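You operate a simulated robot arm through the tools that you are given. There is no shell and no other tool. Be economical: measure what you need, move in short steps, check, and stop when the job is done.

You run a simulated robot arm. Do the job below in one go: nothing can be reset, and whatever is moved stays where it is left.

Task
Fit the pack with more charge in the chassis rig and power it up.
Fine: pack home in the battery drawer and the drawer shut; battery plug in before the service plug, key on last, until PARKED shows. Don't drop it; leave the other pack and the levers. Where these are worked on the way, their far stop is far enough and under half their travel is too little: battery drawer.

Only the result counts: the job must be done as asked and must still hold three seconds after the hand-in. Knocking over, shifting, dropping, spilling or breaking anything else fails it.

Robot
A 6-joint arm with a two-finger parallel gripper on a trunk, on a base that drives. Base frame: it is fixed to the floor where the robot stands at the start and does not move with it; the origin is under the middle of the robot, x ahead of it, y to its left, z up; the surface under the hand at the start is at about z = 0.82. Readings come in m, rad, newtons and seconds.
Its first joint turns from -2.897 to 2.897 rad. Places, roughly: battery drawer [0.7, 0.1, 0.7]; chassis rig [1, 0.4, 0.7]; display of the console [0.2, 0.7, 0.9]; drive pack [-0.75, 1, 0.75]; ignition key [0.2, 0.4, 0.8]; pack well of the battery drawer [0.7, 0.1, 0.7]; park lever [-0.2, 0.8, 0.9]; throttle lever [-0.1, 0.7, 0.9]. Payload 3.91 kg.
The TCP is the grasp point between the finger pads, 0.03 m short of the fingertips. In the tool frame z runs along the fingers and y along their closing line. Largest opening 0.11 m; finger width 0.02, thickness 0.01; the body of the gripper, 0.048 by 0.112 m, starts 0.055 m behind the TCP.
Orientation is that of the tool frame in the base frame, as a unit quaternion [w, x, y, z]. With the fingers straight down and closing along the base's y, the tool's x points along the base's -x, its y along +y and its z along -z.

Tools
- The arm moves only by the tool apply_moves. Its argument "deltas" is a list that holds one entry, the list of rows, each a list of 7 numbers: the gripper command, from -1 (shut) to 1 (fully open), values between in proportion, then the shift along the tool's x, y, z in units of 50 mm (1.0 is 50 mm), then the turn, a rotation vector about the tool's x, y, z in units of 5 degrees (1.0 is 5 degrees). In form: [[[grip, tx, ty, tz, wx, wy, wz], ...]]. A call has 1 to 10 rows; each row shifts and turns the commanded pose from where the row before left it, along the tool's axes as they then stand. A call with a number of a shift or a turn outside -1 to 1 is refused whole. Each row takes 0.2 s and may step no farther than 0.05 m and 0.15 rad from the row before; otherwise, or with a gripper value out of range, the whole call is refused. A pose out of reach is approached as far as the arm can. The call stops where the force on the tool passes 90 N (or 10 N more than at its start, if that is more) or the arm is blocked; 0.2 s more then pass. Each finger travels about 0.108 m/s and halts on what it meets, pressing with about 31 N; the grip force reading is that of the motor and also rises with nothing between the fingers. The clock runs only during rows and for 0.2 s after the last one: add rows that do not move to give the fingers time. The reply holds the time, the measured pose of the TCP, the force on the tool along the base axes, the opening and the grip force, in the units named above and with some noise, with the torque about the TCP (base axes, N m) and any sound that the robot's microphone picked up, and new pictures: "show" is both (left out), scene, wrist or none.
- Cameras (640 x 400 px; columns grow to the right, rows downward): "scene" is now at [0.115, 0.6341, 1.2443]; the picture's right is [0.00, -0.17, -0.99], its down [-0.51, -0.85, 0.15] and it looks along [-0.86, 0.50, -0.09] (base axes); focal length 214 px, centre (320, 200). "wrist" rides on the gripper at [0.072, 0.017, -0.103] in the tool frame; the picture's right is [-0.23, 0.97, 0.00], its down [-0.76, -0.18, -0.62] and it looks along [-0.61, -0.14, 0.78] (tool axes); focal length 222 px, centre (320, 200). There is no depth. A picture from a camera that has moved, and an enlarged one, comes with that camera's place and axes in the base frame and with its lens.
- steer(legs): drives the robot by 1 to 6 legs, each [ahead, left, turn to the left] in m, m and rad, along the robot's own axes; the way and the turn of a leg run together, so that a leg with both is an arc; at most 1.5 m and 3.142 rad a leg. The arm and the cameras ride along, it lands a little off, and it stops where it bumps. It gives what a move gives, and a new picture of the scene camera.
- aim_head(pan, tilt): turns the head with the scene camera to pan (to the left, within 1.396 rad either way) and tilt (down, from -0.506 to 1.204), counted from straight ahead of the robot. It gives what a move gives, and a new picture of the scene camera.
- zoom(camera, box): a new picture of the part [left, top, right, bottom] of that camera's present view, enlarged. The clock stands still meanwhile.
- hand_in(): hands the job in; it is judged then, once.

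Work in short steps. Places have to be worked out from the pictures, the camera data and where the tool is seen: move nearer, look again, correct. Check each grasp and each placing, and mend what went wrong. You have 120 turns and 260 pictures in all, those below and enlarged ones among them. Open the gripper and draw the arm clear of the work before you hand the job in, unless the task says otherwise; then end with one line.

The tools are called by a JSON object that holds its "fn" and its "kwargs". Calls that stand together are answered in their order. apply_moves: Moves the arm, as the interface text tells. Its arguments: {"type":"object","properties":{"deltas":{"type":"array","items":{"type":"array","items":{"type":"array","items":{"type":"number"}}}},"show":{"type":"string","enum":["both","scene","wrist","none"]}},"required":["deltas"]} The other tools are called the same way: steer (legs) drives the base; aim_head (pan, tilt) turns the head that bears the scene camera; zoom (camera, box) takes an enlarged picture of a part of a camera's view; hand_in () hands the job in.

At the start:

```text
time_s: 0.0
eef_pos: [0.0954, 0.5673, 1.1259]
ee_rot: [-0.001, 0.0, 1.0, 0.0]
wrist_force: [0.2, 0.1, -0.3]
moment: [-0.02, -0.02, 0.01]
gripper_width: 0.1098
grasp_force: 0.0
robot x, y, heading: [0.0007, 0.0019, -0.003]
head pan, tilt: [1.4, 1.04]
```

scene: 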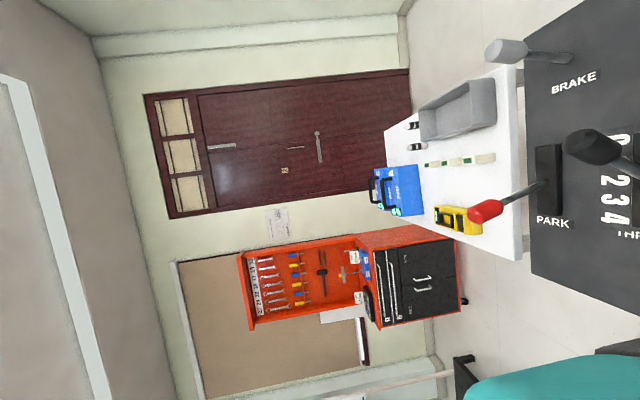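
wrist: 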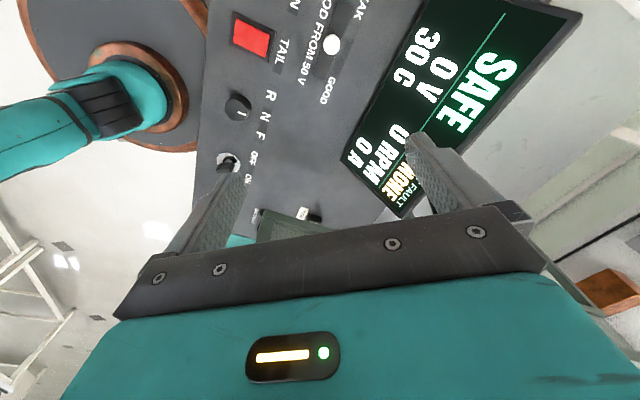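

The scene picture is rolled on its side. I'll aim the head ahead and down to see how the head and picture relate, and enlarge the bench with the packs first.

{"fn": "zoom", "kwargs": {"camera": "scene", "box": [360, 80, 540, 260]}}

{"fn": "aim_head", "kwargs": {"pan": 0.3, "tilt": 0.7}}

```text
2.22 times, centred on (450, 170) of scene
camera zoom: at [0.115, 0.6341, 1.2443], right [0.0, -0.17, -0.99], down [-0.51, -0.85, 0.15], along [-0.86, 0.5, -0.09], focal length 477 px, centre (31, 267)
```

zoom: 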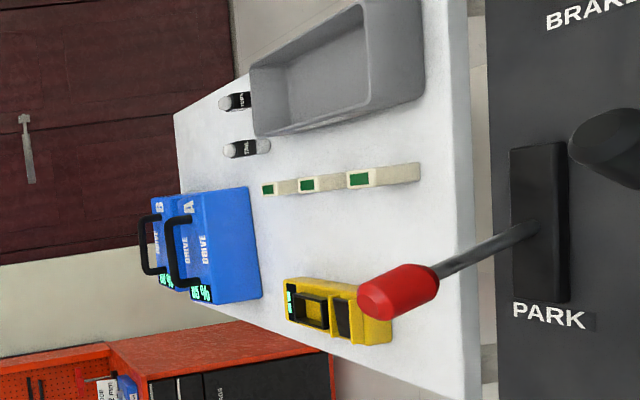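

```text
time_s: 1.3
eef_pos: [0.0944, 0.5679, 1.126]
ee_rot: [0.0, 0.0, 1.0, -0.001]
wrist_force: [0.2, -0.4, 0.4]
moment: [0.0, -0.01, 0.03]
gripper_width: 0.1101
grasp_force: 0.1
robot x, y, heading: [0.0002, -0.0013, -0.003]
head pan, tilt: [0.3, 0.7]
camera scene: at [0.1411, 0.5932, 1.1746], right [0.0, -0.95, -0.3], down [-0.76, -0.19, 0.62], along [-0.64, 0.23, -0.73], focal length 214 px, centre (320, 200)
```

scene: 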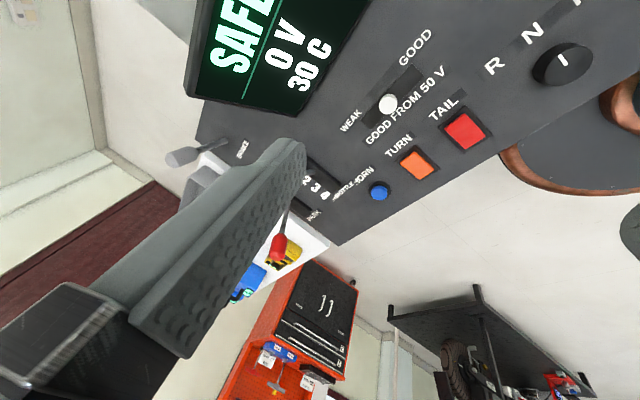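

The head apparently rides on the hand (ahead = tool z). I go back to the packs for a readout zoom, then look toward the rig.

{"fn": "aim_head", "kwargs": {"pan": 1.39, "tilt": 1.1}}

{"fn": "zoom", "kwargs": {"camera": "scene", "box": [360, 150, 440, 200]}}

{"fn": "aim_head", "kwargs": {"pan": -0.3, "tilt": -0.5}}

{"fn": "aim_head", "kwargs": {"pan": -1.3, "tilt": -0.5}}

```text
time_s: 2.7
eef_pos: [0.0946, 0.5681, 1.1253]
ee_rot: [0.0, 0.0, 1.0, 0.0]
wrist_force: [-0.2, 0.1, 0.6]
moment: [-0.01, 0.02, 0.04]
gripper_width: 0.11
grasp_force: 0.0
robot x, y, heading: [0.001, -0.0055, -0.001]
head pan, tilt: [1.389, 1.1]
camera scene: at [0.1111, 0.6301, 1.2443], right [0.0, -0.18, -0.98], down [-0.45, -0.88, 0.16], along [-0.89, 0.45, -0.08], focal length 214 px, centre (320, 200)
```

scene: 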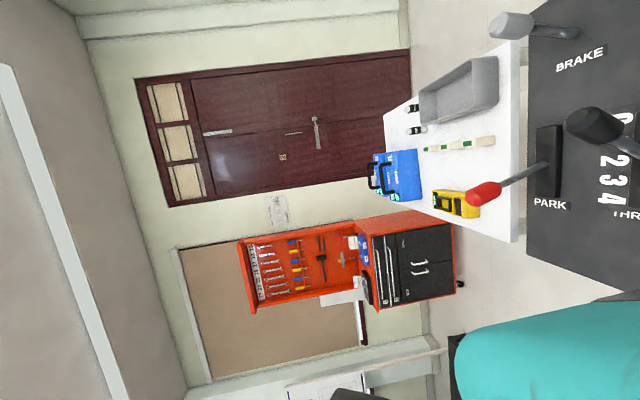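

```text
8.00 times, centred on (400, 175) of scene
camera zoom: at [0.1111, 0.6301, 1.2443], right [0.0, -0.18, -0.98], down [-0.45, -0.88, 0.16], along [-0.89, 0.45, -0.08], focal length 1716 px, centre (-320, 400)
```

zoom: 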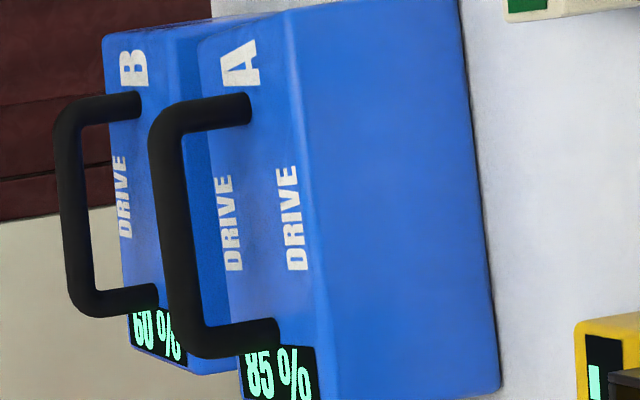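

```text
time_s: 4.4
eef_pos: [0.0939, 0.568, 1.1256]
ee_rot: [0.0, 0.0, 1.0, 0.0]
wrist_force: [-0.4, -1.1, 0.1]
moment: [0.01, -0.02, -0.01]
gripper_width: 0.1101
grasp_force: 0.0
robot x, y, heading: [-0.0025, 0.0019, -0.001]
head pan, tilt: [-0.3, -0.499]
camera scene: at [0.2449, 0.5482, 1.1916], right [0.0, -0.96, 0.3], down [-0.88, -0.14, -0.46], along [0.48, -0.26, -0.84], focal length 214 px, centre (320, 200)
```

scene: 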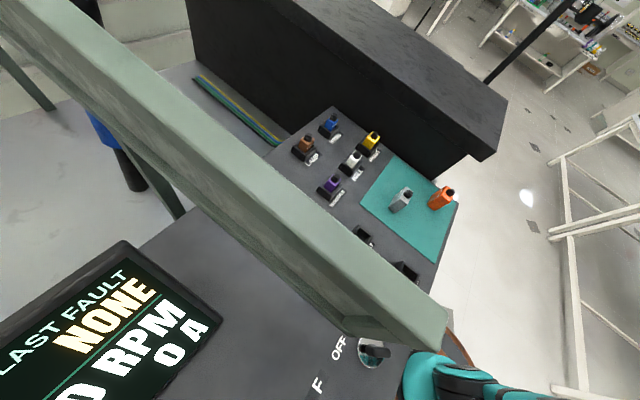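

```text
time_s: 5.7
eef_pos: [0.0949, 0.568, 1.1261]
ee_rot: [0.0, 0.0, 1.0, 0.0]
wrist_force: [0.7, -0.2, 0.0]
moment: [-0.01, 0.01, 0.03]
gripper_width: 0.11
grasp_force: 0.0
robot x, y, heading: [0.0022, 0.0007, 0.003]
head pan, tilt: [-1.3, -0.499]
camera scene: at [0.2449, 0.5034, 1.2378], right [0.0, -0.27, 0.96], down [-0.88, -0.46, -0.13], along [0.48, -0.85, -0.24], focal length 214 px, centre (320, 200)
```

scene: 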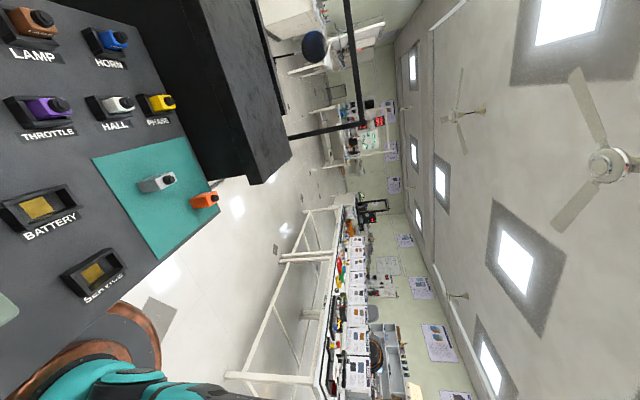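

Pack A shows 85 %, B 60 %, so A it is. I enlarge the plug area and the black box.

{"fn": "zoom", "kwargs": {"camera": "scene", "box": [0, 80, 240, 310]}}

{"fn": "aim_head", "kwargs": {"pan": -0.7, "tilt": -0.5}}

{"fn": "zoom", "kwargs": {"camera": "scene", "box": [120, 0, 440, 200]}}

```text
1.74 times, centred on (120, 195) of scene
camera zoom: at [0.2449, 0.5034, 1.2378], right [0.0, -0.27, 0.96], down [-0.88, -0.46, -0.13], along [0.48, -0.85, -0.24], focal length 373 px, centre (668, 209)
```

zoom: 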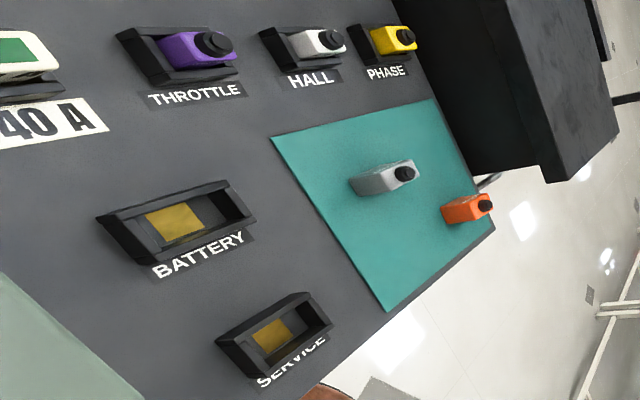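

```text
time_s: 6.7
eef_pos: [0.0949, 0.5676, 1.1266]
ee_rot: [0.0, 0.0, 1.0, 0.0]
wrist_force: [0.0, 0.4, 0.5]
moment: [0.02, 0.0, 0.0]
gripper_width: 0.1101
grasp_force: 0.0
robot x, y, heading: [-0.0026, -0.0035, 0.001]
head pan, tilt: [-0.7, -0.499]
camera scene: at [0.245, 0.5247, 1.2045], right [0.0, -0.76, 0.64], down [-0.88, -0.31, -0.37], along [0.48, -0.57, -0.67], focal length 214 px, centre (320, 200)
```

scene: 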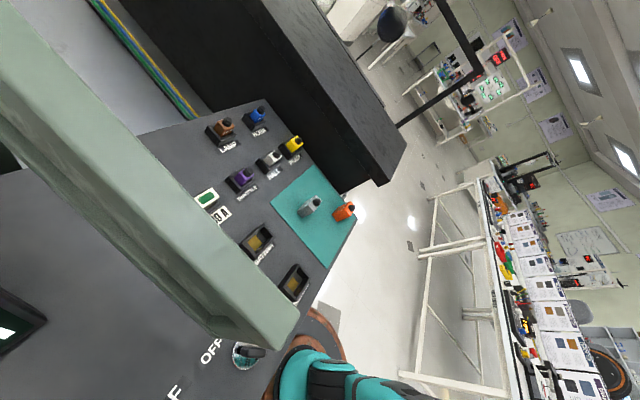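

```text
2.00 times, centred on (280, 100) of scene
camera zoom: at [0.245, 0.5247, 1.2045], right [0.0, -0.76, 0.64], down [-0.88, -0.31, -0.37], along [0.48, -0.57, -0.67], focal length 429 px, centre (400, 400)
```

zoom: 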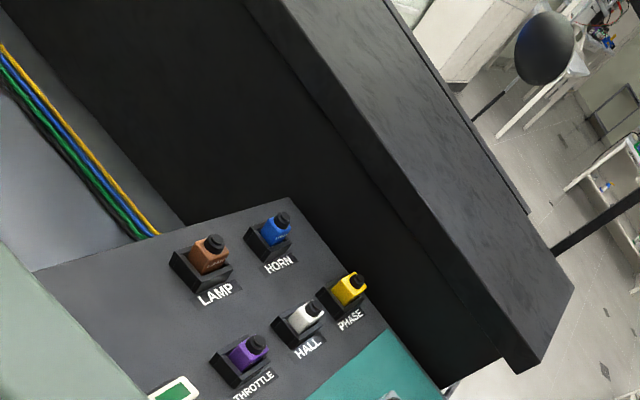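

I'll carry the hand toward the front-right (well above everything) to look at the black box's drawer.

{"fn": "apply_moves", "kwargs": {"deltas": [[[1, -0.37, -0.9, 0, 0, 0, 0], [1, -0.37, -0.9, 0, 0, 0, 0], [1, -0.37, -0.9, 0, 0, 0, 0], [1, -0.37, -0.9, 0, 0, 0, 0], [1, -0.37, -0.9, 0, 0, 0, 0], [1, -0.37, -0.9, 0, 0, 0, 0], [1, -0.37, -0.9, 0, 0, 0, 0], [1, -0.37, -0.9, 0, 0, 0, 0], [1, -0.37, -0.9, 0, 0, 0, 0], [1, -0.37, -0.9, 0, 0, 0, 0]]], "show": "both"}}

```text
time_s: 8.9
eef_pos: [0.2791, 0.117, 1.125]
ee_rot: [0.0, -0.001, 1.0, 0.0]
wrist_force: [0.6, -0.4, -0.1]
moment: [0.02, -0.02, -0.02]
gripper_width: 0.11
grasp_force: 0.2
robot x, y, heading: [0.0008, 0.0042, -0.001]
head pan, tilt: [-0.7, -0.499]
camera scene: at [0.4297, 0.0746, 1.2047], right [0.0, -0.77, 0.64], down [-0.88, -0.31, -0.37], along [0.48, -0.56, -0.67], focal length 214 px, centre (320, 200)
camera wrist: at [0.2059, 0.1345, 1.2293], right [0.23, 0.97, 0.0], down [0.76, -0.18, 0.62], along [0.61, -0.14, -0.78], focal length 222 px, centre (320, 200)
```

scene: 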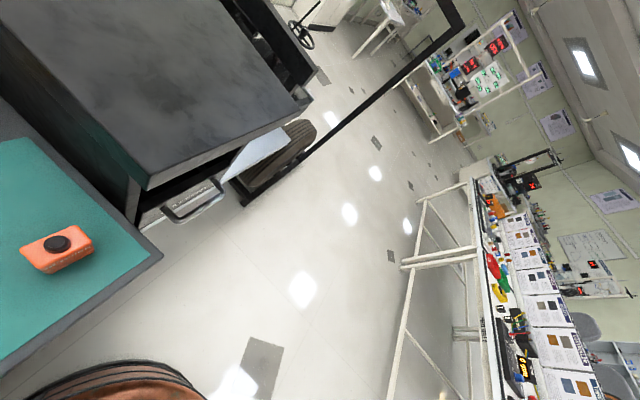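
wrist: 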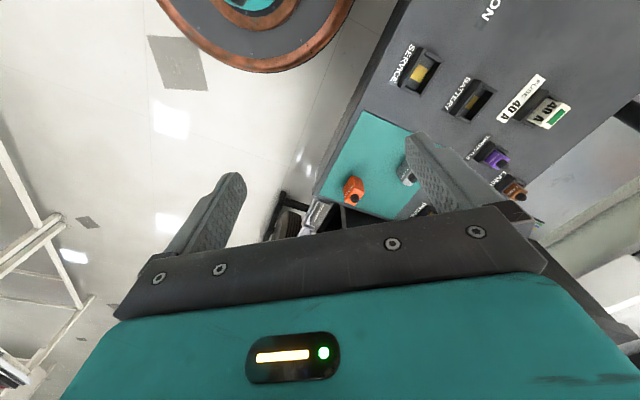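

The drawer's silver handle is visible on the −y side of the black box. Enlarge it.

{"fn": "zoom", "kwargs": {"camera": "scene", "box": [80, 80, 340, 242]}}

{"fn": "aim_head", "kwargs": {"pan": 0, "tilt": -0.5}}

```text
2.46 times, centred on (210, 161) of scene
camera zoom: at [0.4297, 0.0746, 1.2047], right [0.0, -0.77, 0.64], down [-0.88, -0.31, -0.37], along [0.48, -0.56, -0.67], focal length 528 px, centre (591, 296)
```

zoom: 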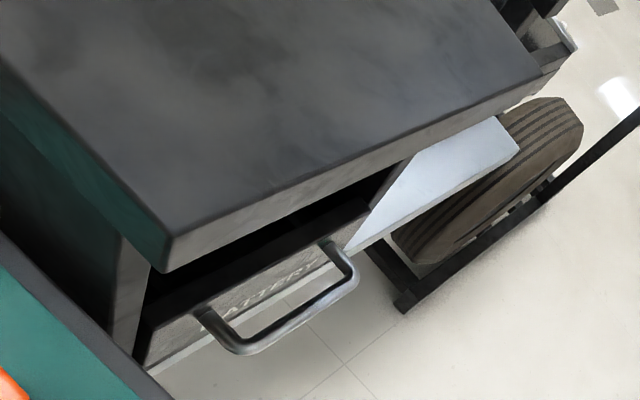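

```text
time_s: 9.9
eef_pos: [0.279, 0.1174, 1.1256]
ee_rot: [-0.001, 0.0, 1.0, 0.0]
wrist_force: [0.1, 0.0, 0.4]
moment: [-0.02, 0.02, -0.01]
gripper_width: 0.11
grasp_force: 0.0
robot x, y, heading: [-0.0035, -0.0003, 0.0]
head pan, tilt: [0.0, -0.499]
camera scene: at [0.4294, 0.1183, 1.189], right [0.0, -1.0, 0.0], down [-0.88, 0.0, -0.48], along [0.48, 0.0, -0.88], focal length 214 px, centre (320, 200)
```

scene: 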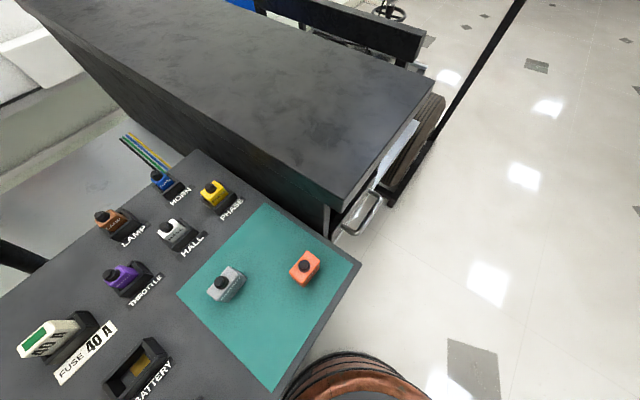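

I enlarge the handle from this second viewpoint to triangulate it.

{"fn": "zoom", "kwargs": {"camera": "scene", "box": [300, 120, 460, 260]}}

```text
2.86 times, centred on (380, 190) of scene
camera zoom: at [0.4294, 0.1183, 1.189], right [0.0, -1.0, 0.0], down [-0.88, 0.0, -0.48], along [0.48, 0.0, -0.88], focal length 613 px, centre (149, 229)
```

zoom: 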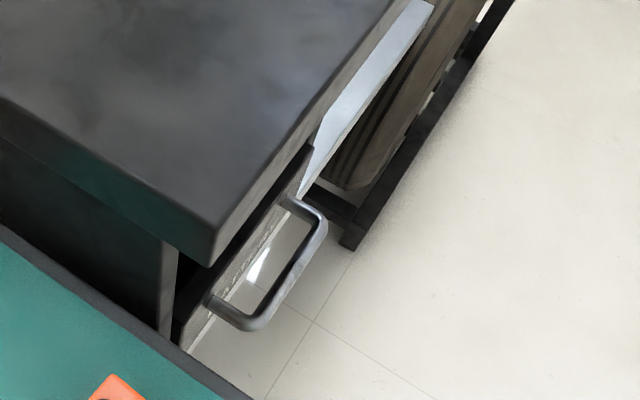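

Two views put the handle bar at about (0.62, 0.01, 0.76), running along u≈(0.80,−0.59), drawer pulling along v≈(−0.59,−0.80). I move the hand near it, then yaw so the fingers close along u (thin side toward drawer).

{"fn": "apply_moves", "kwargs": {"deltas": [[[1, -0.675, -0.5175, 0.2, 0, 0, 0], [1, -0.675, -0.5175, 0.2, 0, 0, 0], [1, -0.675, -0.5175, 0.2, 0, 0, 0], [1, -0.675, -0.5175, 0.2, 0, 0, 0], [1, -0.675, -0.5175, 0.2, 0, 0, 0], [1, -0.675, -0.5175, 0.2, 0, 0, 0], [1, -0.675, -0.5175, 0.2, 0, 0, 0], [1, -0.675, -0.5175, 0.2, 0, 0, 0]]], "show": "none"}}

{"fn": "apply_moves", "kwargs": {"deltas": [[[-1, 0, 0, 0, 0, 0, -1], [-1, 0, 0, 0, 0, 0, -1], [-1, 0, 0, 0, 0, 0, -1], [-1, 0, 0, 0, 0, 0, -1], [-1, 0, 0, 0, 0, 0, -1], [-1, 0, 0, 0, 0, 0, -1], [-1, 0, 0, 0, 0, 0, -1], [-1, 0, 0, 0, 0, 0, -1], [-1, 0, 0, 0, 0, 0, -1], [-1, 0, 0, 0, 0, 0, -1]]], "show": "both"}}

```text
time_s: 11.7
eef_pos: [0.5476, -0.0881, 1.0461]
ee_rot: [-0.001, 0.0, 1.0, 0.001]
wrist_force: [-0.8, 0.3, 1.2]
moment: [0.01, -0.07, 0.02]
gripper_width: 0.1101
grasp_force: 0.1
robot x, y, heading: [0.0008, 0.0011, -0.0]
head pan, tilt: [0.0, -0.499]
```

```text
time_s: 13.9
eef_pos: [0.5499, -0.0897, 1.0461]
ee_rot: [-0.001, -0.423, 0.906, 0.0]
wrist_force: [-0.3, 0.6, -1.1]
moment: [0.04, 0.01, 0.01]
gripper_width: 0.0
grasp_force: 30.9
robot x, y, heading: [0.004, -0.0013, -0.005]
head pan, tilt: [0.0, -0.499]
camera scene: at [0.6462, 0.0253, 1.1089], right [0.77, -0.64, 0.0], down [-0.56, -0.67, -0.48], along [0.31, 0.37, -0.88], focal length 214 px, centre (320, 200)
camera wrist: at [0.4891, -0.1343, 1.1492], right [-0.6, 0.8, 0.0], down [0.63, 0.47, 0.62], along [0.5, 0.37, -0.78], focal length 222 px, centre (320, 200)
```

scene: 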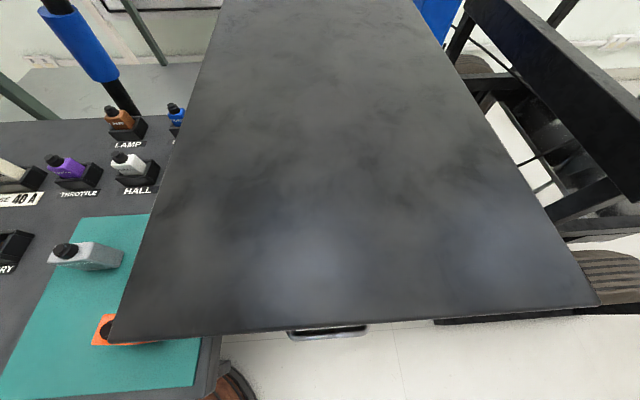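
wrist: 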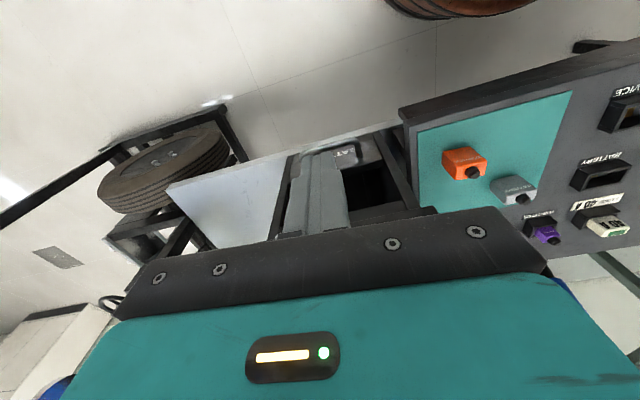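

{"fn": "zoom", "kwargs": {"camera": "wrist", "box": [260, 110, 420, 240]}}

{"fn": "zoom", "kwargs": {"camera": "wrist", "box": [420, 90, 640, 250]}}

```text
3.08 times, centred on (340, 175) of wrist
camera zoom: at [0.4891, -0.1343, 1.1492], right [-0.6, 0.8, 0.0], down [0.63, 0.47, 0.62], along [0.5, 0.37, -0.78], focal length 684 px, centre (258, 277)
```

zoom: 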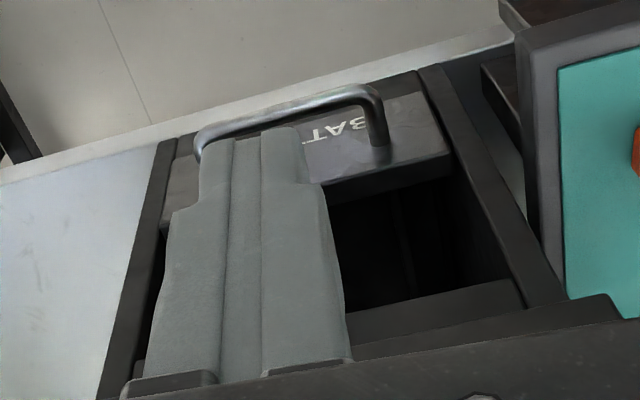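

```text
2.50 times, centred on (530, 170) of wrist
camera zoom: at [0.4891, -0.1343, 1.1492], right [-0.6, 0.8, 0.0], down [0.63, 0.47, 0.62], along [0.5, 0.37, -0.78], focal length 555 px, centre (-205, 275)
```

zoom: 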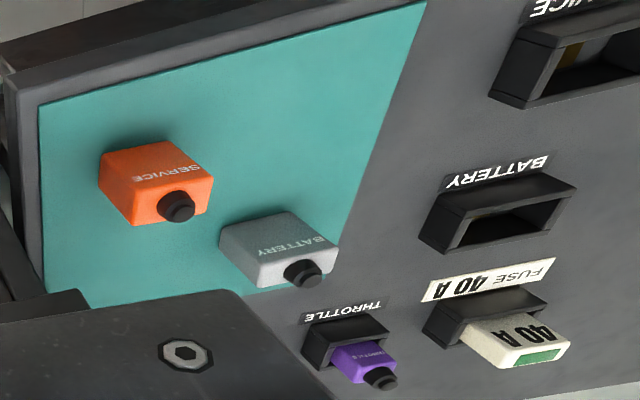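

The lid over the drawer turns out high (z≈0.965) and overhangs close to the handle (bar ≈ (0.64,0.00,0.716)), so a vertical hand would hit it. I'll yaw so the fingers close in the v–z plane and tilt 45° to grip the bar from outside.

{"fn": "apply_moves", "kwargs": {"deltas": [[[0.2, 0, 0, 0, 0, 0, 1], [0.2, 0, 0, 0, 0, 0, 1], [0.2, 0, 0, 0, 0, 0, 1], [0.2, 0, 0, 0, 0, 0, 1], [0.2, 0, 0, 0, 0, 0, 1], [0.2, 0, 0, 0, 0, 0, 1], [0.2, 0, 0, 0, 0, 0, 1], [0.2, 0, 0, 0, 0, 0, 1], [0.2, 0, 0, 0, 0, 0, 1], [0.2, 0, 0, 0, 0, 0, 1]]], "show": "none"}}

{"fn": "apply_moves", "kwargs": {"deltas": [[[0.2, 0, 0, 0, 0, 0, 1], [0.2, 0, 0, 0, 0, 0, 1], [0.2, 0, 0, 0, 0, 0, 1], [0.2, 0, 0, 0, 0, 0, 1], [0.2, 0, 0, 0, 0, 0, 1], [0.2, 0, 0, 0, 0, 0, 1], [0.2, 0, 0, 0, 0, 0, 1], [0.2, 0, 0, 0, 0, 0, 0.35], [0.2, 0, -0.8, 0, 0, 0, 0]]], "show": "none"}}

{"fn": "apply_moves", "kwargs": {"deltas": [[[0.2, 0, 0, 0, -1, 0, 0], [0.2, 0, 0, 0, -1, 0, 0], [0.2, 0, 0, 0, -1, 0, 0], [0.2, 0, 0, 0, -1, 0, 0], [0.2, 0, 0, 0, -1, 0, 0], [0.2, 0, 0, 0, -1, 0, 0], [0.2, 0, 0, 0, -1, 0, 0], [0.2, 0, 0, 0, -1, 0, 0], [0.2, 0, 0, 0, -1, 0, 0]]], "show": "both"}}

```text
time_s: 16.1
eef_pos: [0.5507, -0.0894, 1.0459]
ee_rot: [0.0, 0.002, 1.0, 0.0]
wrist_force: [-0.5, -0.1, 0.2]
moment: [0.0, 0.0, -0.01]
gripper_width: 0.0657
grasp_force: 0.0
robot x, y, heading: [-0.0026, 0.0014, -0.0]
head pan, tilt: [0.0, -0.499]
```

```text
time_s: 18.1
eef_pos: [0.5269, -0.1209, 1.0442]
ee_rot: [0.0, 0.315, 0.949, -0.001]
wrist_force: [0.3, -0.3, -0.7]
moment: [-0.01, -0.02, 0.0]
gripper_width: 0.066
grasp_force: 0.1
robot x, y, heading: [0.0019, 0.0028, -0.003]
head pan, tilt: [0.0, -0.499]
```

```text
time_s: 20.1
eef_pos: [0.5263, -0.1228, 1.0461]
ee_rot: [0.121, 0.292, 0.877, 0.363]
wrist_force: [-0.9, 0.2, 0.2]
moment: [-0.01, 0.01, -0.03]
gripper_width: 0.066
grasp_force: 0.1
robot x, y, heading: [0.0017, -0.0024, -0.001]
head pan, tilt: [0.0, -0.499]
camera scene: at [0.6204, -0.2475, 1.0906], right [-0.42, -0.57, -0.71], down [-0.5, 0.8, -0.34], along [0.76, 0.21, -0.62], focal length 214 px, centre (320, 200)
camera wrist: at [0.4309, -0.1276, 1.131], right [0.59, 0.41, 0.69], down [0.27, -0.91, 0.31], along [0.76, 0.0, -0.65], focal length 222 px, centre (320, 200)
```

scene: 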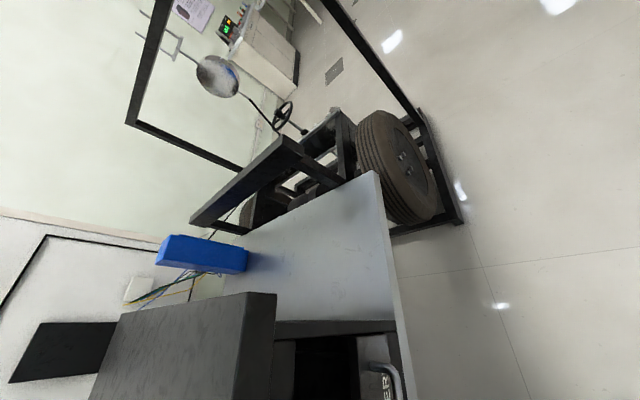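
wrist: 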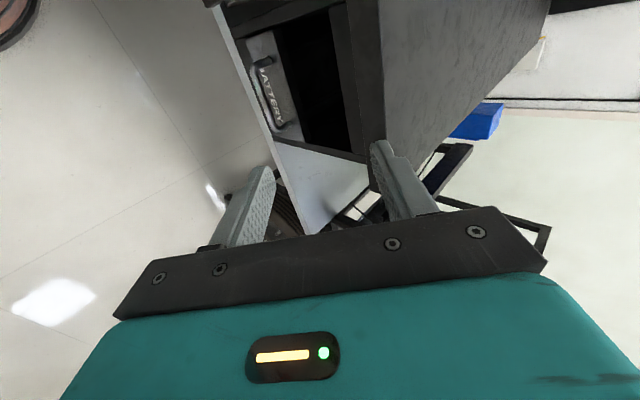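

{"fn": "zoom", "kwargs": {"camera": "wrist", "box": [210, 20, 370, 150]}}

{"fn": "zoom", "kwargs": {"camera": "scene", "box": [240, 280, 430, 400]}}

```text
3.08 times, centred on (290, 85) of wrist
camera zoom: at [0.4309, -0.1276, 1.131], right [0.59, 0.41, 0.69], down [0.27, -0.91, 0.31], along [0.76, 0.0, -0.65], focal length 684 px, centre (412, 554)
```

zoom: 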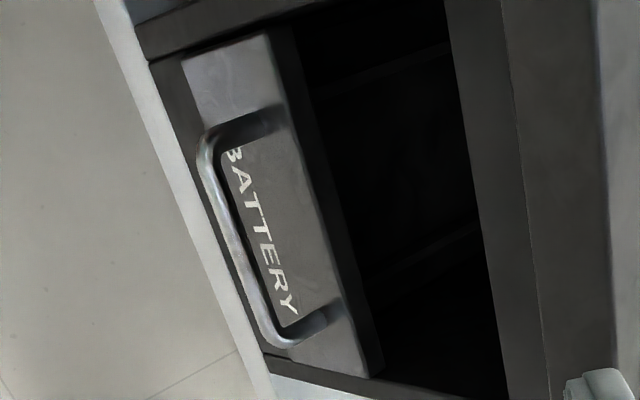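

```text
3.33 times, centred on (335, 340) of scene
camera zoom: at [0.6204, -0.2475, 1.0906], right [-0.42, -0.57, -0.71], down [-0.5, 0.8, -0.34], along [0.76, 0.21, -0.62], focal length 715 px, centre (270, -267)
```

zoom: 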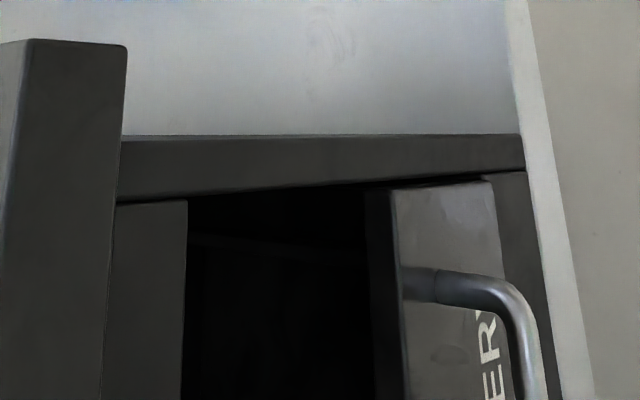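

Handle confirmed at (0.641, 0.001, 0.716). I tilt to about 20° below horizontal for finger clearance and go to a pre-grasp 12 cm out.

{"fn": "apply_moves", "kwargs": {"deltas": [[[0.2, 0, 0, 0, -1, 0, 0], [0.2, 0, 0, 0, -1, 0, 0], [0.2, 0, 0, 0, -1, 0, 0], [0, 0, 0, 0, -1, 0, 0], [-0.2, 0, 0, 0, -1, 0, 0]]], "show": "none"}}

{"fn": "apply_moves", "kwargs": {"deltas": [[[-0.25, -0.06, -0.72, 0.404, 0, 0, 0], [-0.25, -0.06, -0.72, 0.404, 0, 0, 0], [-0.25, -0.06, -0.72, 0.404, 0, 0, 0], [-0.25, -0.06, -0.72, 0.404, 0, 0, 0], [-0.25, -0.06, -0.72, 0.404, 0, 0, 0], [-0.25, -0.06, -0.72, 0.404, 0, 0, 0], [-0.25, -0.02, -0.72, 0.404, 0, 0, 0]]], "show": "both"}}

```text
time_s: 21.3
eef_pos: [0.5254, -0.1223, 1.0455]
ee_rot: [0.181, 0.259, 0.777, 0.544]
wrist_force: [-1.3, -0.5, 1.2]
moment: [0.02, 0.0, 0.0]
gripper_width: 0.0439
grasp_force: 0.1
robot x, y, heading: [0.002, 0.0015, 0.004]
head pan, tilt: [0.0, -0.499]
```

```text
time_s: 22.9
eef_pos: [0.5685, -0.0951, 0.7624]
ee_rot: [0.182, 0.258, 0.777, 0.544]
wrist_force: [-0.3, -0.3, 0.0]
moment: [0.01, 0.03, -0.01]
gripper_width: 0.0412
grasp_force: 0.3
robot x, y, heading: [-0.002, 0.0024, -0.001]
head pan, tilt: [0.0, -0.499]
camera scene: at [0.6541, -0.2325, 0.7832], right [-0.2, -0.27, -0.94], down [-0.43, 0.89, -0.16], along [0.88, 0.37, -0.3], focal length 214 px, centre (320, 200)
camera wrist: at [0.4553, -0.1249, 0.8126], right [0.38, 0.13, 0.92], down [0.22, -0.97, 0.05], along [0.9, 0.19, -0.4], focal length 222 px, centre (320, 200)
```

scene: 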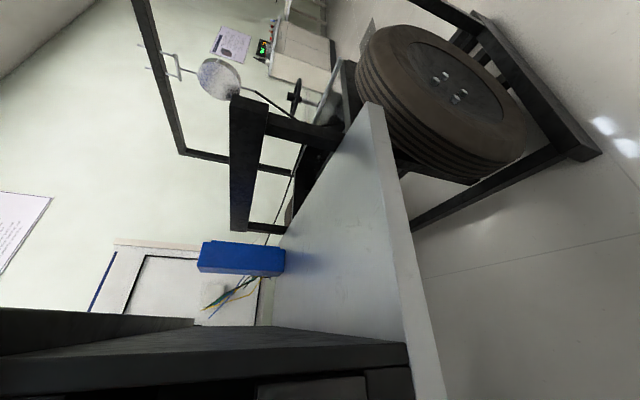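
wrist: 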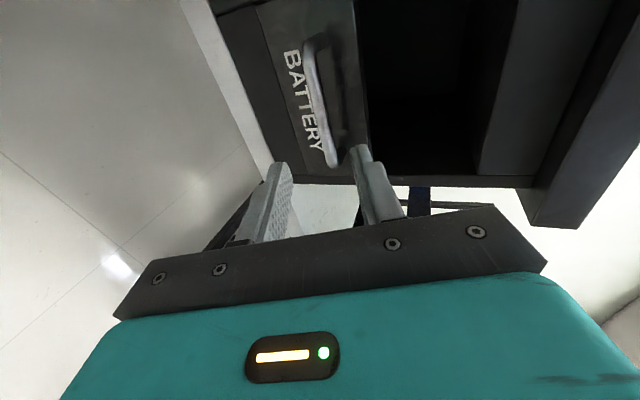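

Aligned; advance 12 cm and close on the bar.

{"fn": "apply_moves", "kwargs": {"deltas": [[[-0.25, 0, 0, 0.6, 0, 0, 0], [-0.25, 0, 0, 0.6, 0, 0, 0], [-0.25, 0, 0, 0.6, 0, 0, 0], [-0.25, 0, 0, 0.6, 0, 0, 0], [-1, 0, 0, 0, 0, 0, 0], [-1, 0, 0, 0, 0, 0, 0], [-1, 0, 0, 0, 0, 0, 0]]], "show": "wrist"}}

```text
time_s: 24.5
eef_pos: [0.6379, -0.0054, 0.7214]
ee_rot: [0.181, 0.257, 0.777, 0.545]
wrist_force: [1.5, 4.7, 33.5]
moment: [0.35, 0.09, 0.19]
gripper_width: 0.0141
grasp_force: 44.8
robot x, y, heading: [-0.0027, 0.0011, -0.0]
head pan, tilt: [0.0, -0.499]
camera wrist: at [0.5236, -0.0339, 0.7729], right [0.38, 0.13, 0.92], down [0.22, -0.97, 0.05], along [0.9, 0.19, -0.4], focal length 222 px, centre (320, 200)
```

wrist: 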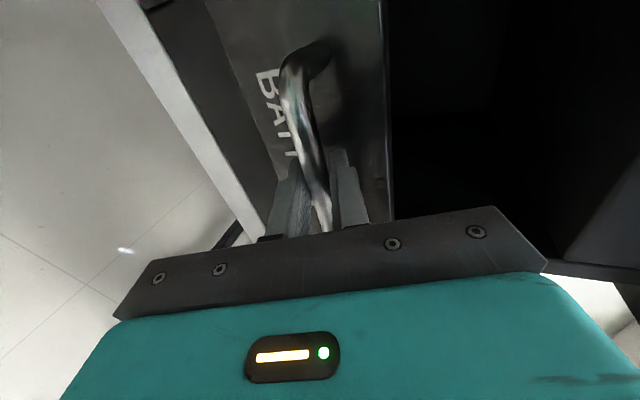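

Bar gripped (14 mm). Relieve the 33 N upward load with a small lift and pull outward.

{"fn": "apply_moves", "kwargs": {"deltas": [[[-1, 0, 0.08, 0, 0, 0, 0], [-1, 0, -0.17, -0.47, 0, 0, 0], [-1, 0, -0.17, -0.47, 0, 0, 0], [-1, 0, -0.17, -0.47, 0, 0, 0], [-1, 0, -0.17, -0.47, 0, 0, 0]]], "show": "wrist"}}

```text
time_s: 25.7
eef_pos: [0.5775, -0.0857, 0.7216]
ee_rot: [0.178, 0.26, 0.778, 0.543]
wrist_force: [14.4, -12.3, -66.1]
moment: [-0.62, -0.45, -0.5]
gripper_width: 0.0137
grasp_force: 44.9
robot x, y, heading: [0.0019, -0.0009, 0.002]
head pan, tilt: [0.0, -0.499]
camera wrist: at [0.4643, -0.1151, 0.774], right [0.39, 0.13, 0.91], down [0.22, -0.97, 0.05], along [0.9, 0.19, -0.41], focal length 222 px, centre (320, 200)
```

wrist: 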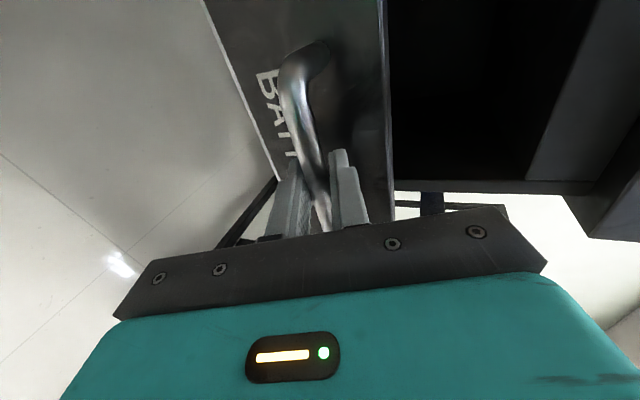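

Drawer slides. Correct the vertical load and keep pulling.

{"fn": "apply_moves", "kwargs": {"deltas": [[[-1, 0, -0.055, 0, 0, 0, 0], [-1, -0.01, -0.17, -0.47, 0, 0, 0], [-1, -0.01, -0.17, -0.47, 0, 0, 0], [-1, -0.01, -0.17, -0.47, 0, 0, 0], [-1, -0.01, -0.17, -0.47, 0, 0, 0]]], "show": "none"}}

```text
time_s: 26.9
eef_pos: [0.5184, -0.1653, 0.7212]
ee_rot: [0.182, 0.257, 0.777, 0.545]
wrist_force: [-16.1, 13.2, 37.1]
moment: [0.34, 0.0, -0.31]
gripper_width: 0.0137
grasp_force: 44.8
robot x, y, heading: [-0.0001, 0.0015, 0.001]
head pan, tilt: [0.0, -0.499]
```

{"fn": "apply_moves", "kwargs": {"deltas": [[[-1, 0, 0.02, 0, 0, 0, 0], [-1, 0.02, -0.17, -0.47, 0, 0, 0], [-1, 0.01, -0.17, -0.47, 0, 0, 0], [-1, 0, -0.17, -0.47, 0, 0, 0], [-1, 0, -0.17, -0.47, 0, 0, 0]]], "show": "both"}}

```text
time_s: 28.1
eef_pos: [0.4717, -0.2286, 0.725]
ee_rot: [0.181, 0.253, 0.777, 0.548]
wrist_force: [1.9, 13.1, 17.7]
moment: [0.41, -0.08, -0.6]
gripper_width: 0.0137
grasp_force: 44.7
robot x, y, heading: [-0.0001, -0.0013, 0.004]
head pan, tilt: [0.0, -0.499]
stopped in row 5: the force on the tool passed its limit at 182 N (the readings are from after the stop); the commanded pose is now the measured one
camera scene: at [0.5572, -0.3638, 0.7468], right [-0.2, -0.27, -0.94], down [-0.44, 0.88, -0.16], along [0.88, 0.38, -0.29], focal length 214 px, centre (320, 200)
camera wrist: at [0.3575, -0.2579, 0.7756], right [0.38, 0.13, 0.92], down [0.23, -0.97, 0.04], along [0.9, 0.19, -0.39], focal length 222 px, centre (320, 200)
```

scene: 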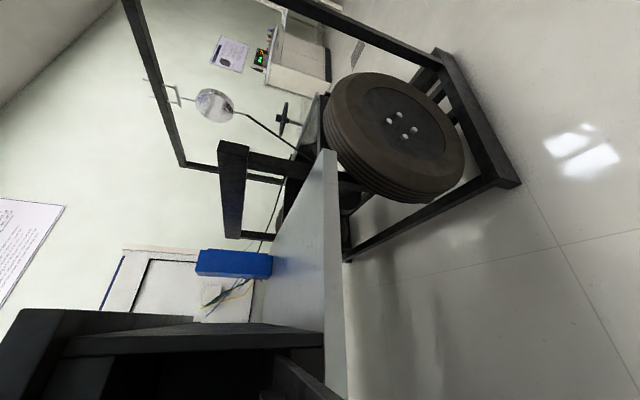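
wrist: 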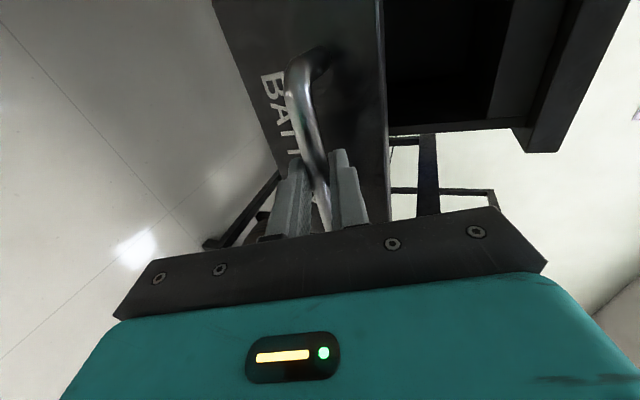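

Drawer is at its far stop (~0.28 m). Release, back off and rise to view the well.

{"fn": "apply_moves", "kwargs": {"deltas": [[[-0.2, 0, 0, 0, 0, 0, 0], [-0.2, 0, 0, 0, 0, 0, 0], [-0.2, 0, 0, -0.8, 0, 0, 0], [-0.2, 0, 0, -0.8, 0, 0, 0], [-0.2, 0, 0.8, -0.5, 0, 0, 0], [-0.2, 0, 0.9, 0, 0, 0, 0], [-0.2, 0, 0.9, 0, 0, 0, 0], [-0.2, 0, 0.9, 0, 0, 0, 0], [-0.2, 0, 0.9, 0, 0, 0, 0], [0, 0, 0.9, 0, 0, 0, 0]]], "show": "wrist"}}

{"fn": "apply_moves", "kwargs": {"deltas": [[[0.5, 0, 0, 0, 1, 0, 0], [0.5, 0, 0, 0, 1, 0, 0], [0.5, 0, 0, 0, 1, 0, 0], [0.5, 0, 0, 0, 1, 0, 0], [0.5, 0, 0, 0, 1, 0, 0], [0.5, 0, 0, 0, 1, 0, 0], [0.5, 0, 0, 0, 1, 0, 0], [0.5, 0, 0, 0, 1, 0, 0], [0.5, 0, 0, 0, 1, 0, 0], [0.5, 0, 0, 0, 1, 0, 0]]], "show": "both"}}

```text
time_s: 30.2
eef_pos: [0.4664, -0.2351, 1.009]
ee_rot: [0.18, 0.255, 0.777, 0.547]
wrist_force: [0.7, -1.3, -0.3]
moment: [0.0, 0.03, 0.04]
gripper_width: 0.0549
grasp_force: 0.1
robot x, y, heading: [0.0024, 0.0048, 0.006]
head pan, tilt: [0.0, -0.499]
camera wrist: at [0.3525, -0.2644, 1.0598], right [0.38, 0.13, 0.92], down [0.23, -0.97, 0.04], along [0.9, 0.19, -0.4], focal length 222 px, centre (320, 200)
```

wrist: 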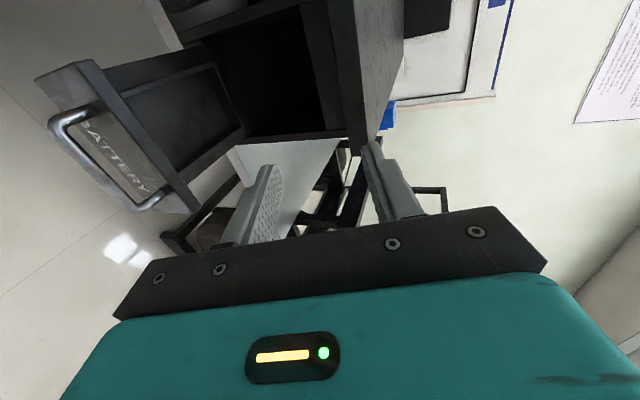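

```text
time_s: 32.5
eef_pos: [0.465, -0.2357, 1.0095]
ee_rot: [0.055, 0.307, 0.935, 0.167]
wrist_force: [-0.3, 0.0, 0.0]
moment: [0.02, 0.01, 0.0]
gripper_width: 0.0825
grasp_force: 0.1
robot x, y, heading: [0.0047, -0.0003, 0.007]
head pan, tilt: [0.0, -0.499]
camera scene: at [0.5732, -0.342, 1.0691], right [-0.56, -0.76, -0.35], down [-0.61, 0.65, -0.45], along [0.57, -0.04, -0.82], focal length 214 px, centre (320, 200)
camera wrist: at [0.3939, -0.2083, 1.1124], right [0.72, 0.6, 0.34], down [0.39, -0.76, 0.52], along [0.57, -0.25, -0.78], focal length 222 px, centre (320, 200)
```

scene: 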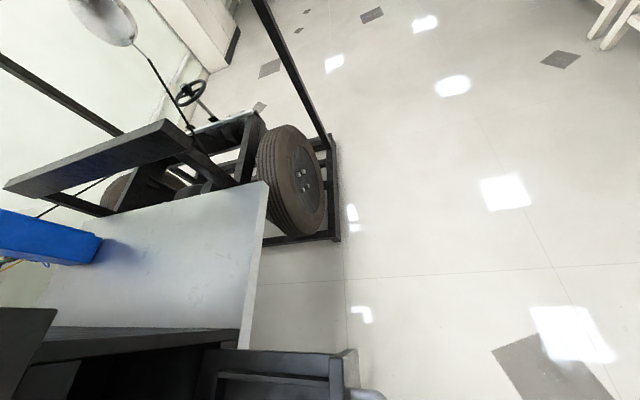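
wrist: 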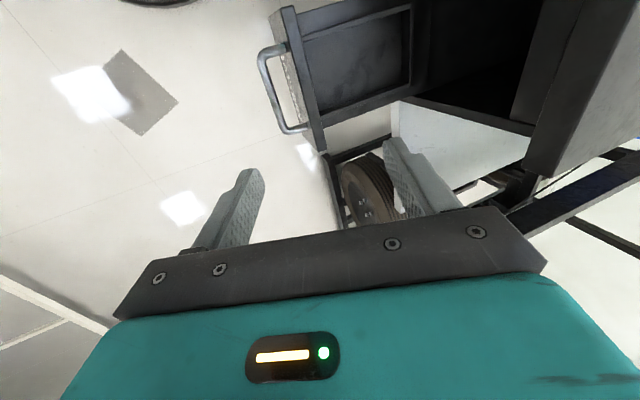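

{"fn": "zoom", "kwargs": {"camera": "wrist", "box": [240, 0, 440, 160]}}

```text
2.50 times, centred on (340, 80) of wrist
camera zoom: at [0.3939, -0.2083, 1.1124], right [0.72, 0.6, 0.34], down [0.39, -0.76, 0.52], along [0.57, -0.25, -0.78], focal length 555 px, centre (270, 500)
```

zoom: 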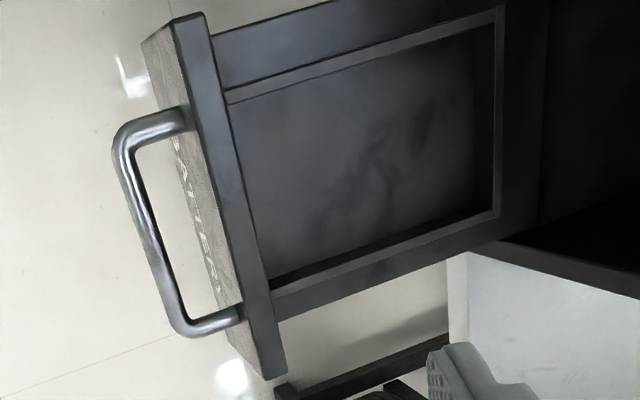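

The well is about 0.20 × 0.12 m (long axis along v), centre ≈ (0.58, −0.08), rim z≈0.70. Now straighten the tool, lift and pull back, and look along the path toward the bench.

{"fn": "apply_moves", "kwargs": {"deltas": [[[0.5, 0, 0, -0.8, 1, 0, 0], [0.5, 0, 0, -0.8, 1, 0, 0], [0.5, 0, 0, -0.8, 1, 0, 0], [0.5, 0, 0, -0.8, 1, 0, 0]]], "show": "wrist"}}

{"fn": "apply_moves", "kwargs": {"deltas": [[[0.5, 0.74, 0.38, -0.2, 0, 0, 0], [0.5, 0.74, 0.38, -0.2, 0, 0, 0], [0.5, 0.74, 0.38, -0.2, 0, 0, 0], [0.5, 0.74, 0.38, -0.2, 0, 0, 0], [0.5, 0.74, 0.38, -0.2, 0, 0, 0], [0.5, 0.74, 0.38, -0.2, 0, 0, 0], [0.5, 0.74, 0.38, -0.2, 0, 0, 0], [0.5, 0.74, 0.38, -0.2, 0, 0, 0]]], "show": "none"}}

{"fn": "aim_head", "kwargs": {"pan": 0, "tilt": 0.9}}

```text
time_s: 33.5
eef_pos: [0.4434, -0.2645, 1.1646]
ee_rot: [0.001, 0.312, 0.95, 0.002]
wrist_force: [0.8, 0.7, -0.3]
moment: [0.02, 0.0, 0.02]
gripper_width: 0.0827
grasp_force: 0.0
robot x, y, heading: [0.0035, 0.0005, 0.007]
head pan, tilt: [0.0, -0.499]
camera wrist: at [0.3938, -0.2077, 1.2687], right [0.76, 0.65, 0.0], down [0.51, -0.6, 0.62], along [0.41, -0.47, -0.78], focal length 222 px, centre (320, 200)
```

wrist: 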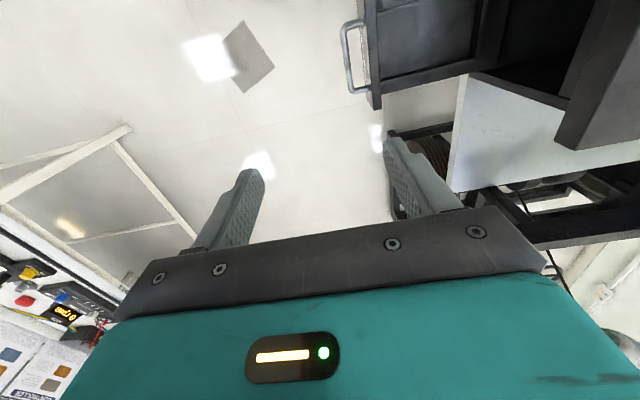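

```text
time_s: 35.2
eef_pos: [0.2972, 0.0357, 1.2445]
ee_rot: [0.001, 0.313, 0.95, 0.002]
wrist_force: [0.9, -0.2, -0.3]
moment: [-0.03, 0.02, 0.02]
gripper_width: 0.0828
grasp_force: 0.0
robot x, y, heading: [-0.0036, -0.0005, 0.006]
head pan, tilt: [0.0, -0.499]
```

```text
time_s: 36.8
eef_pos: [0.2968, 0.0341, 1.2429]
ee_rot: [0.002, 0.312, 0.95, 0.002]
wrist_force: [0.1, 0.3, 0.7]
moment: [-0.04, -0.03, -0.03]
gripper_width: 0.0827
grasp_force: 0.0
robot x, y, heading: [0.0023, -0.0028, 0.003]
head pan, tilt: [0.0, 0.901]
camera scene: at [0.321, 0.0161, 1.2983], right [-0.59, -0.81, -0.01], down [-0.5, 0.37, 0.78], along [-0.63, 0.47, -0.62], focal length 214 px, centre (320, 200)
```

scene: 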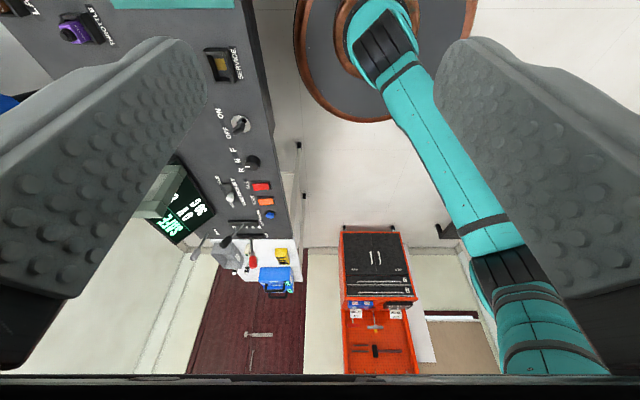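

The path along −u is clear (cabinet front at ~1.9 m). I drive straight to about (−1.0, 0.58).

{"fn": "steer", "kwargs": {"legs": [[-1.0, 0.57, 0]]}}

```text
time_s: 42.7
eef_pos: [-0.7152, 0.6021, 1.2437]
ee_rot: [0.002, 0.299, 0.954, 0.002]
wrist_force: [0.6, -0.2, -0.5]
moment: [-0.01, -0.01, -0.02]
gripper_width: 0.0825
grasp_force: 0.0
robot x, y, heading: [-1.0094, 0.5577, 0.029]
head pan, tilt: [0.0, 0.901]
camera scene: at [-0.6892, 0.5854, 1.2984], right [-0.57, -0.82, -0.01], down [-0.51, 0.35, 0.78], along [-0.64, 0.45, -0.62], focal length 214 px, centre (320, 200)
```

scene: 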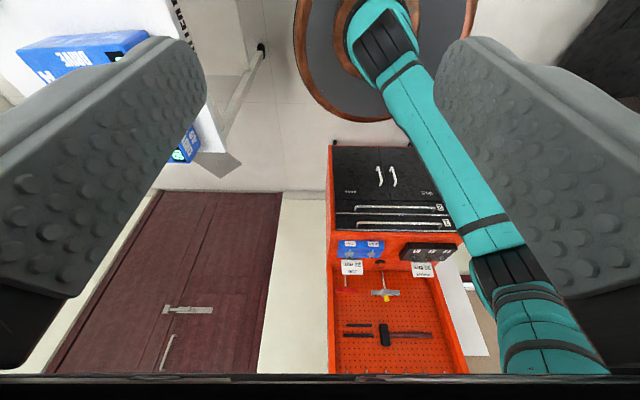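

Now pan toward the packs.

{"fn": "aim_head", "kwargs": {"pan": 0.9, "tilt": 0.3}}

```text
time_s: 43.9
eef_pos: [-0.7139, 0.6026, 1.2445]
ee_rot: [0.002, 0.299, 0.954, 0.002]
wrist_force: [-0.3, -0.6, -0.2]
moment: [0.03, 0.03, 0.02]
gripper_width: 0.0825
grasp_force: 0.1
robot x, y, heading: [-1.0105, 0.5615, 0.031]
head pan, tilt: [0.901, 0.3]
camera scene: at [-0.6047, 0.6157, 1.3163], right [-0.35, -0.51, -0.79], down [-0.92, 0.35, 0.18], along [0.19, 0.79, -0.59], focal length 214 px, centre (320, 200)
```

scene: 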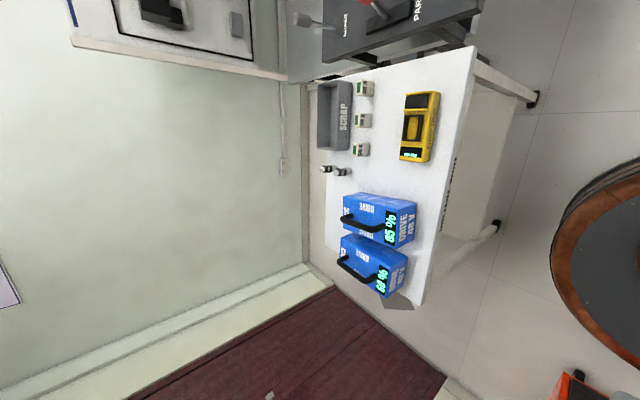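

{"fn": "zoom", "kwargs": {"camera": "scene", "box": [300, 160, 460, 320]}}

```text
2.50 times, centred on (380, 240) of scene
camera zoom: at [-0.6047, 0.6157, 1.3163], right [-0.35, -0.51, -0.79], down [-0.92, 0.35, 0.18], along [0.19, 0.79, -0.59], focal length 536 px, centre (170, 100)
```

zoom: 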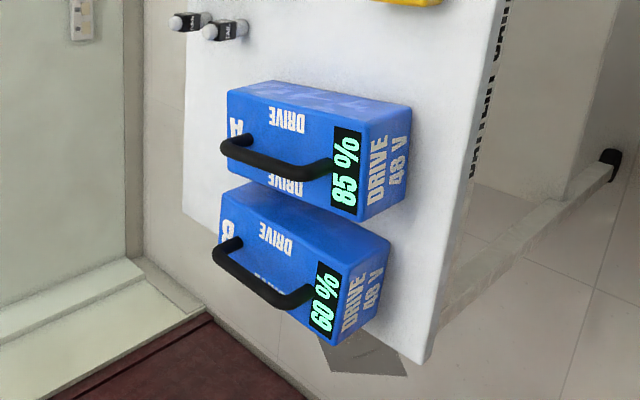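

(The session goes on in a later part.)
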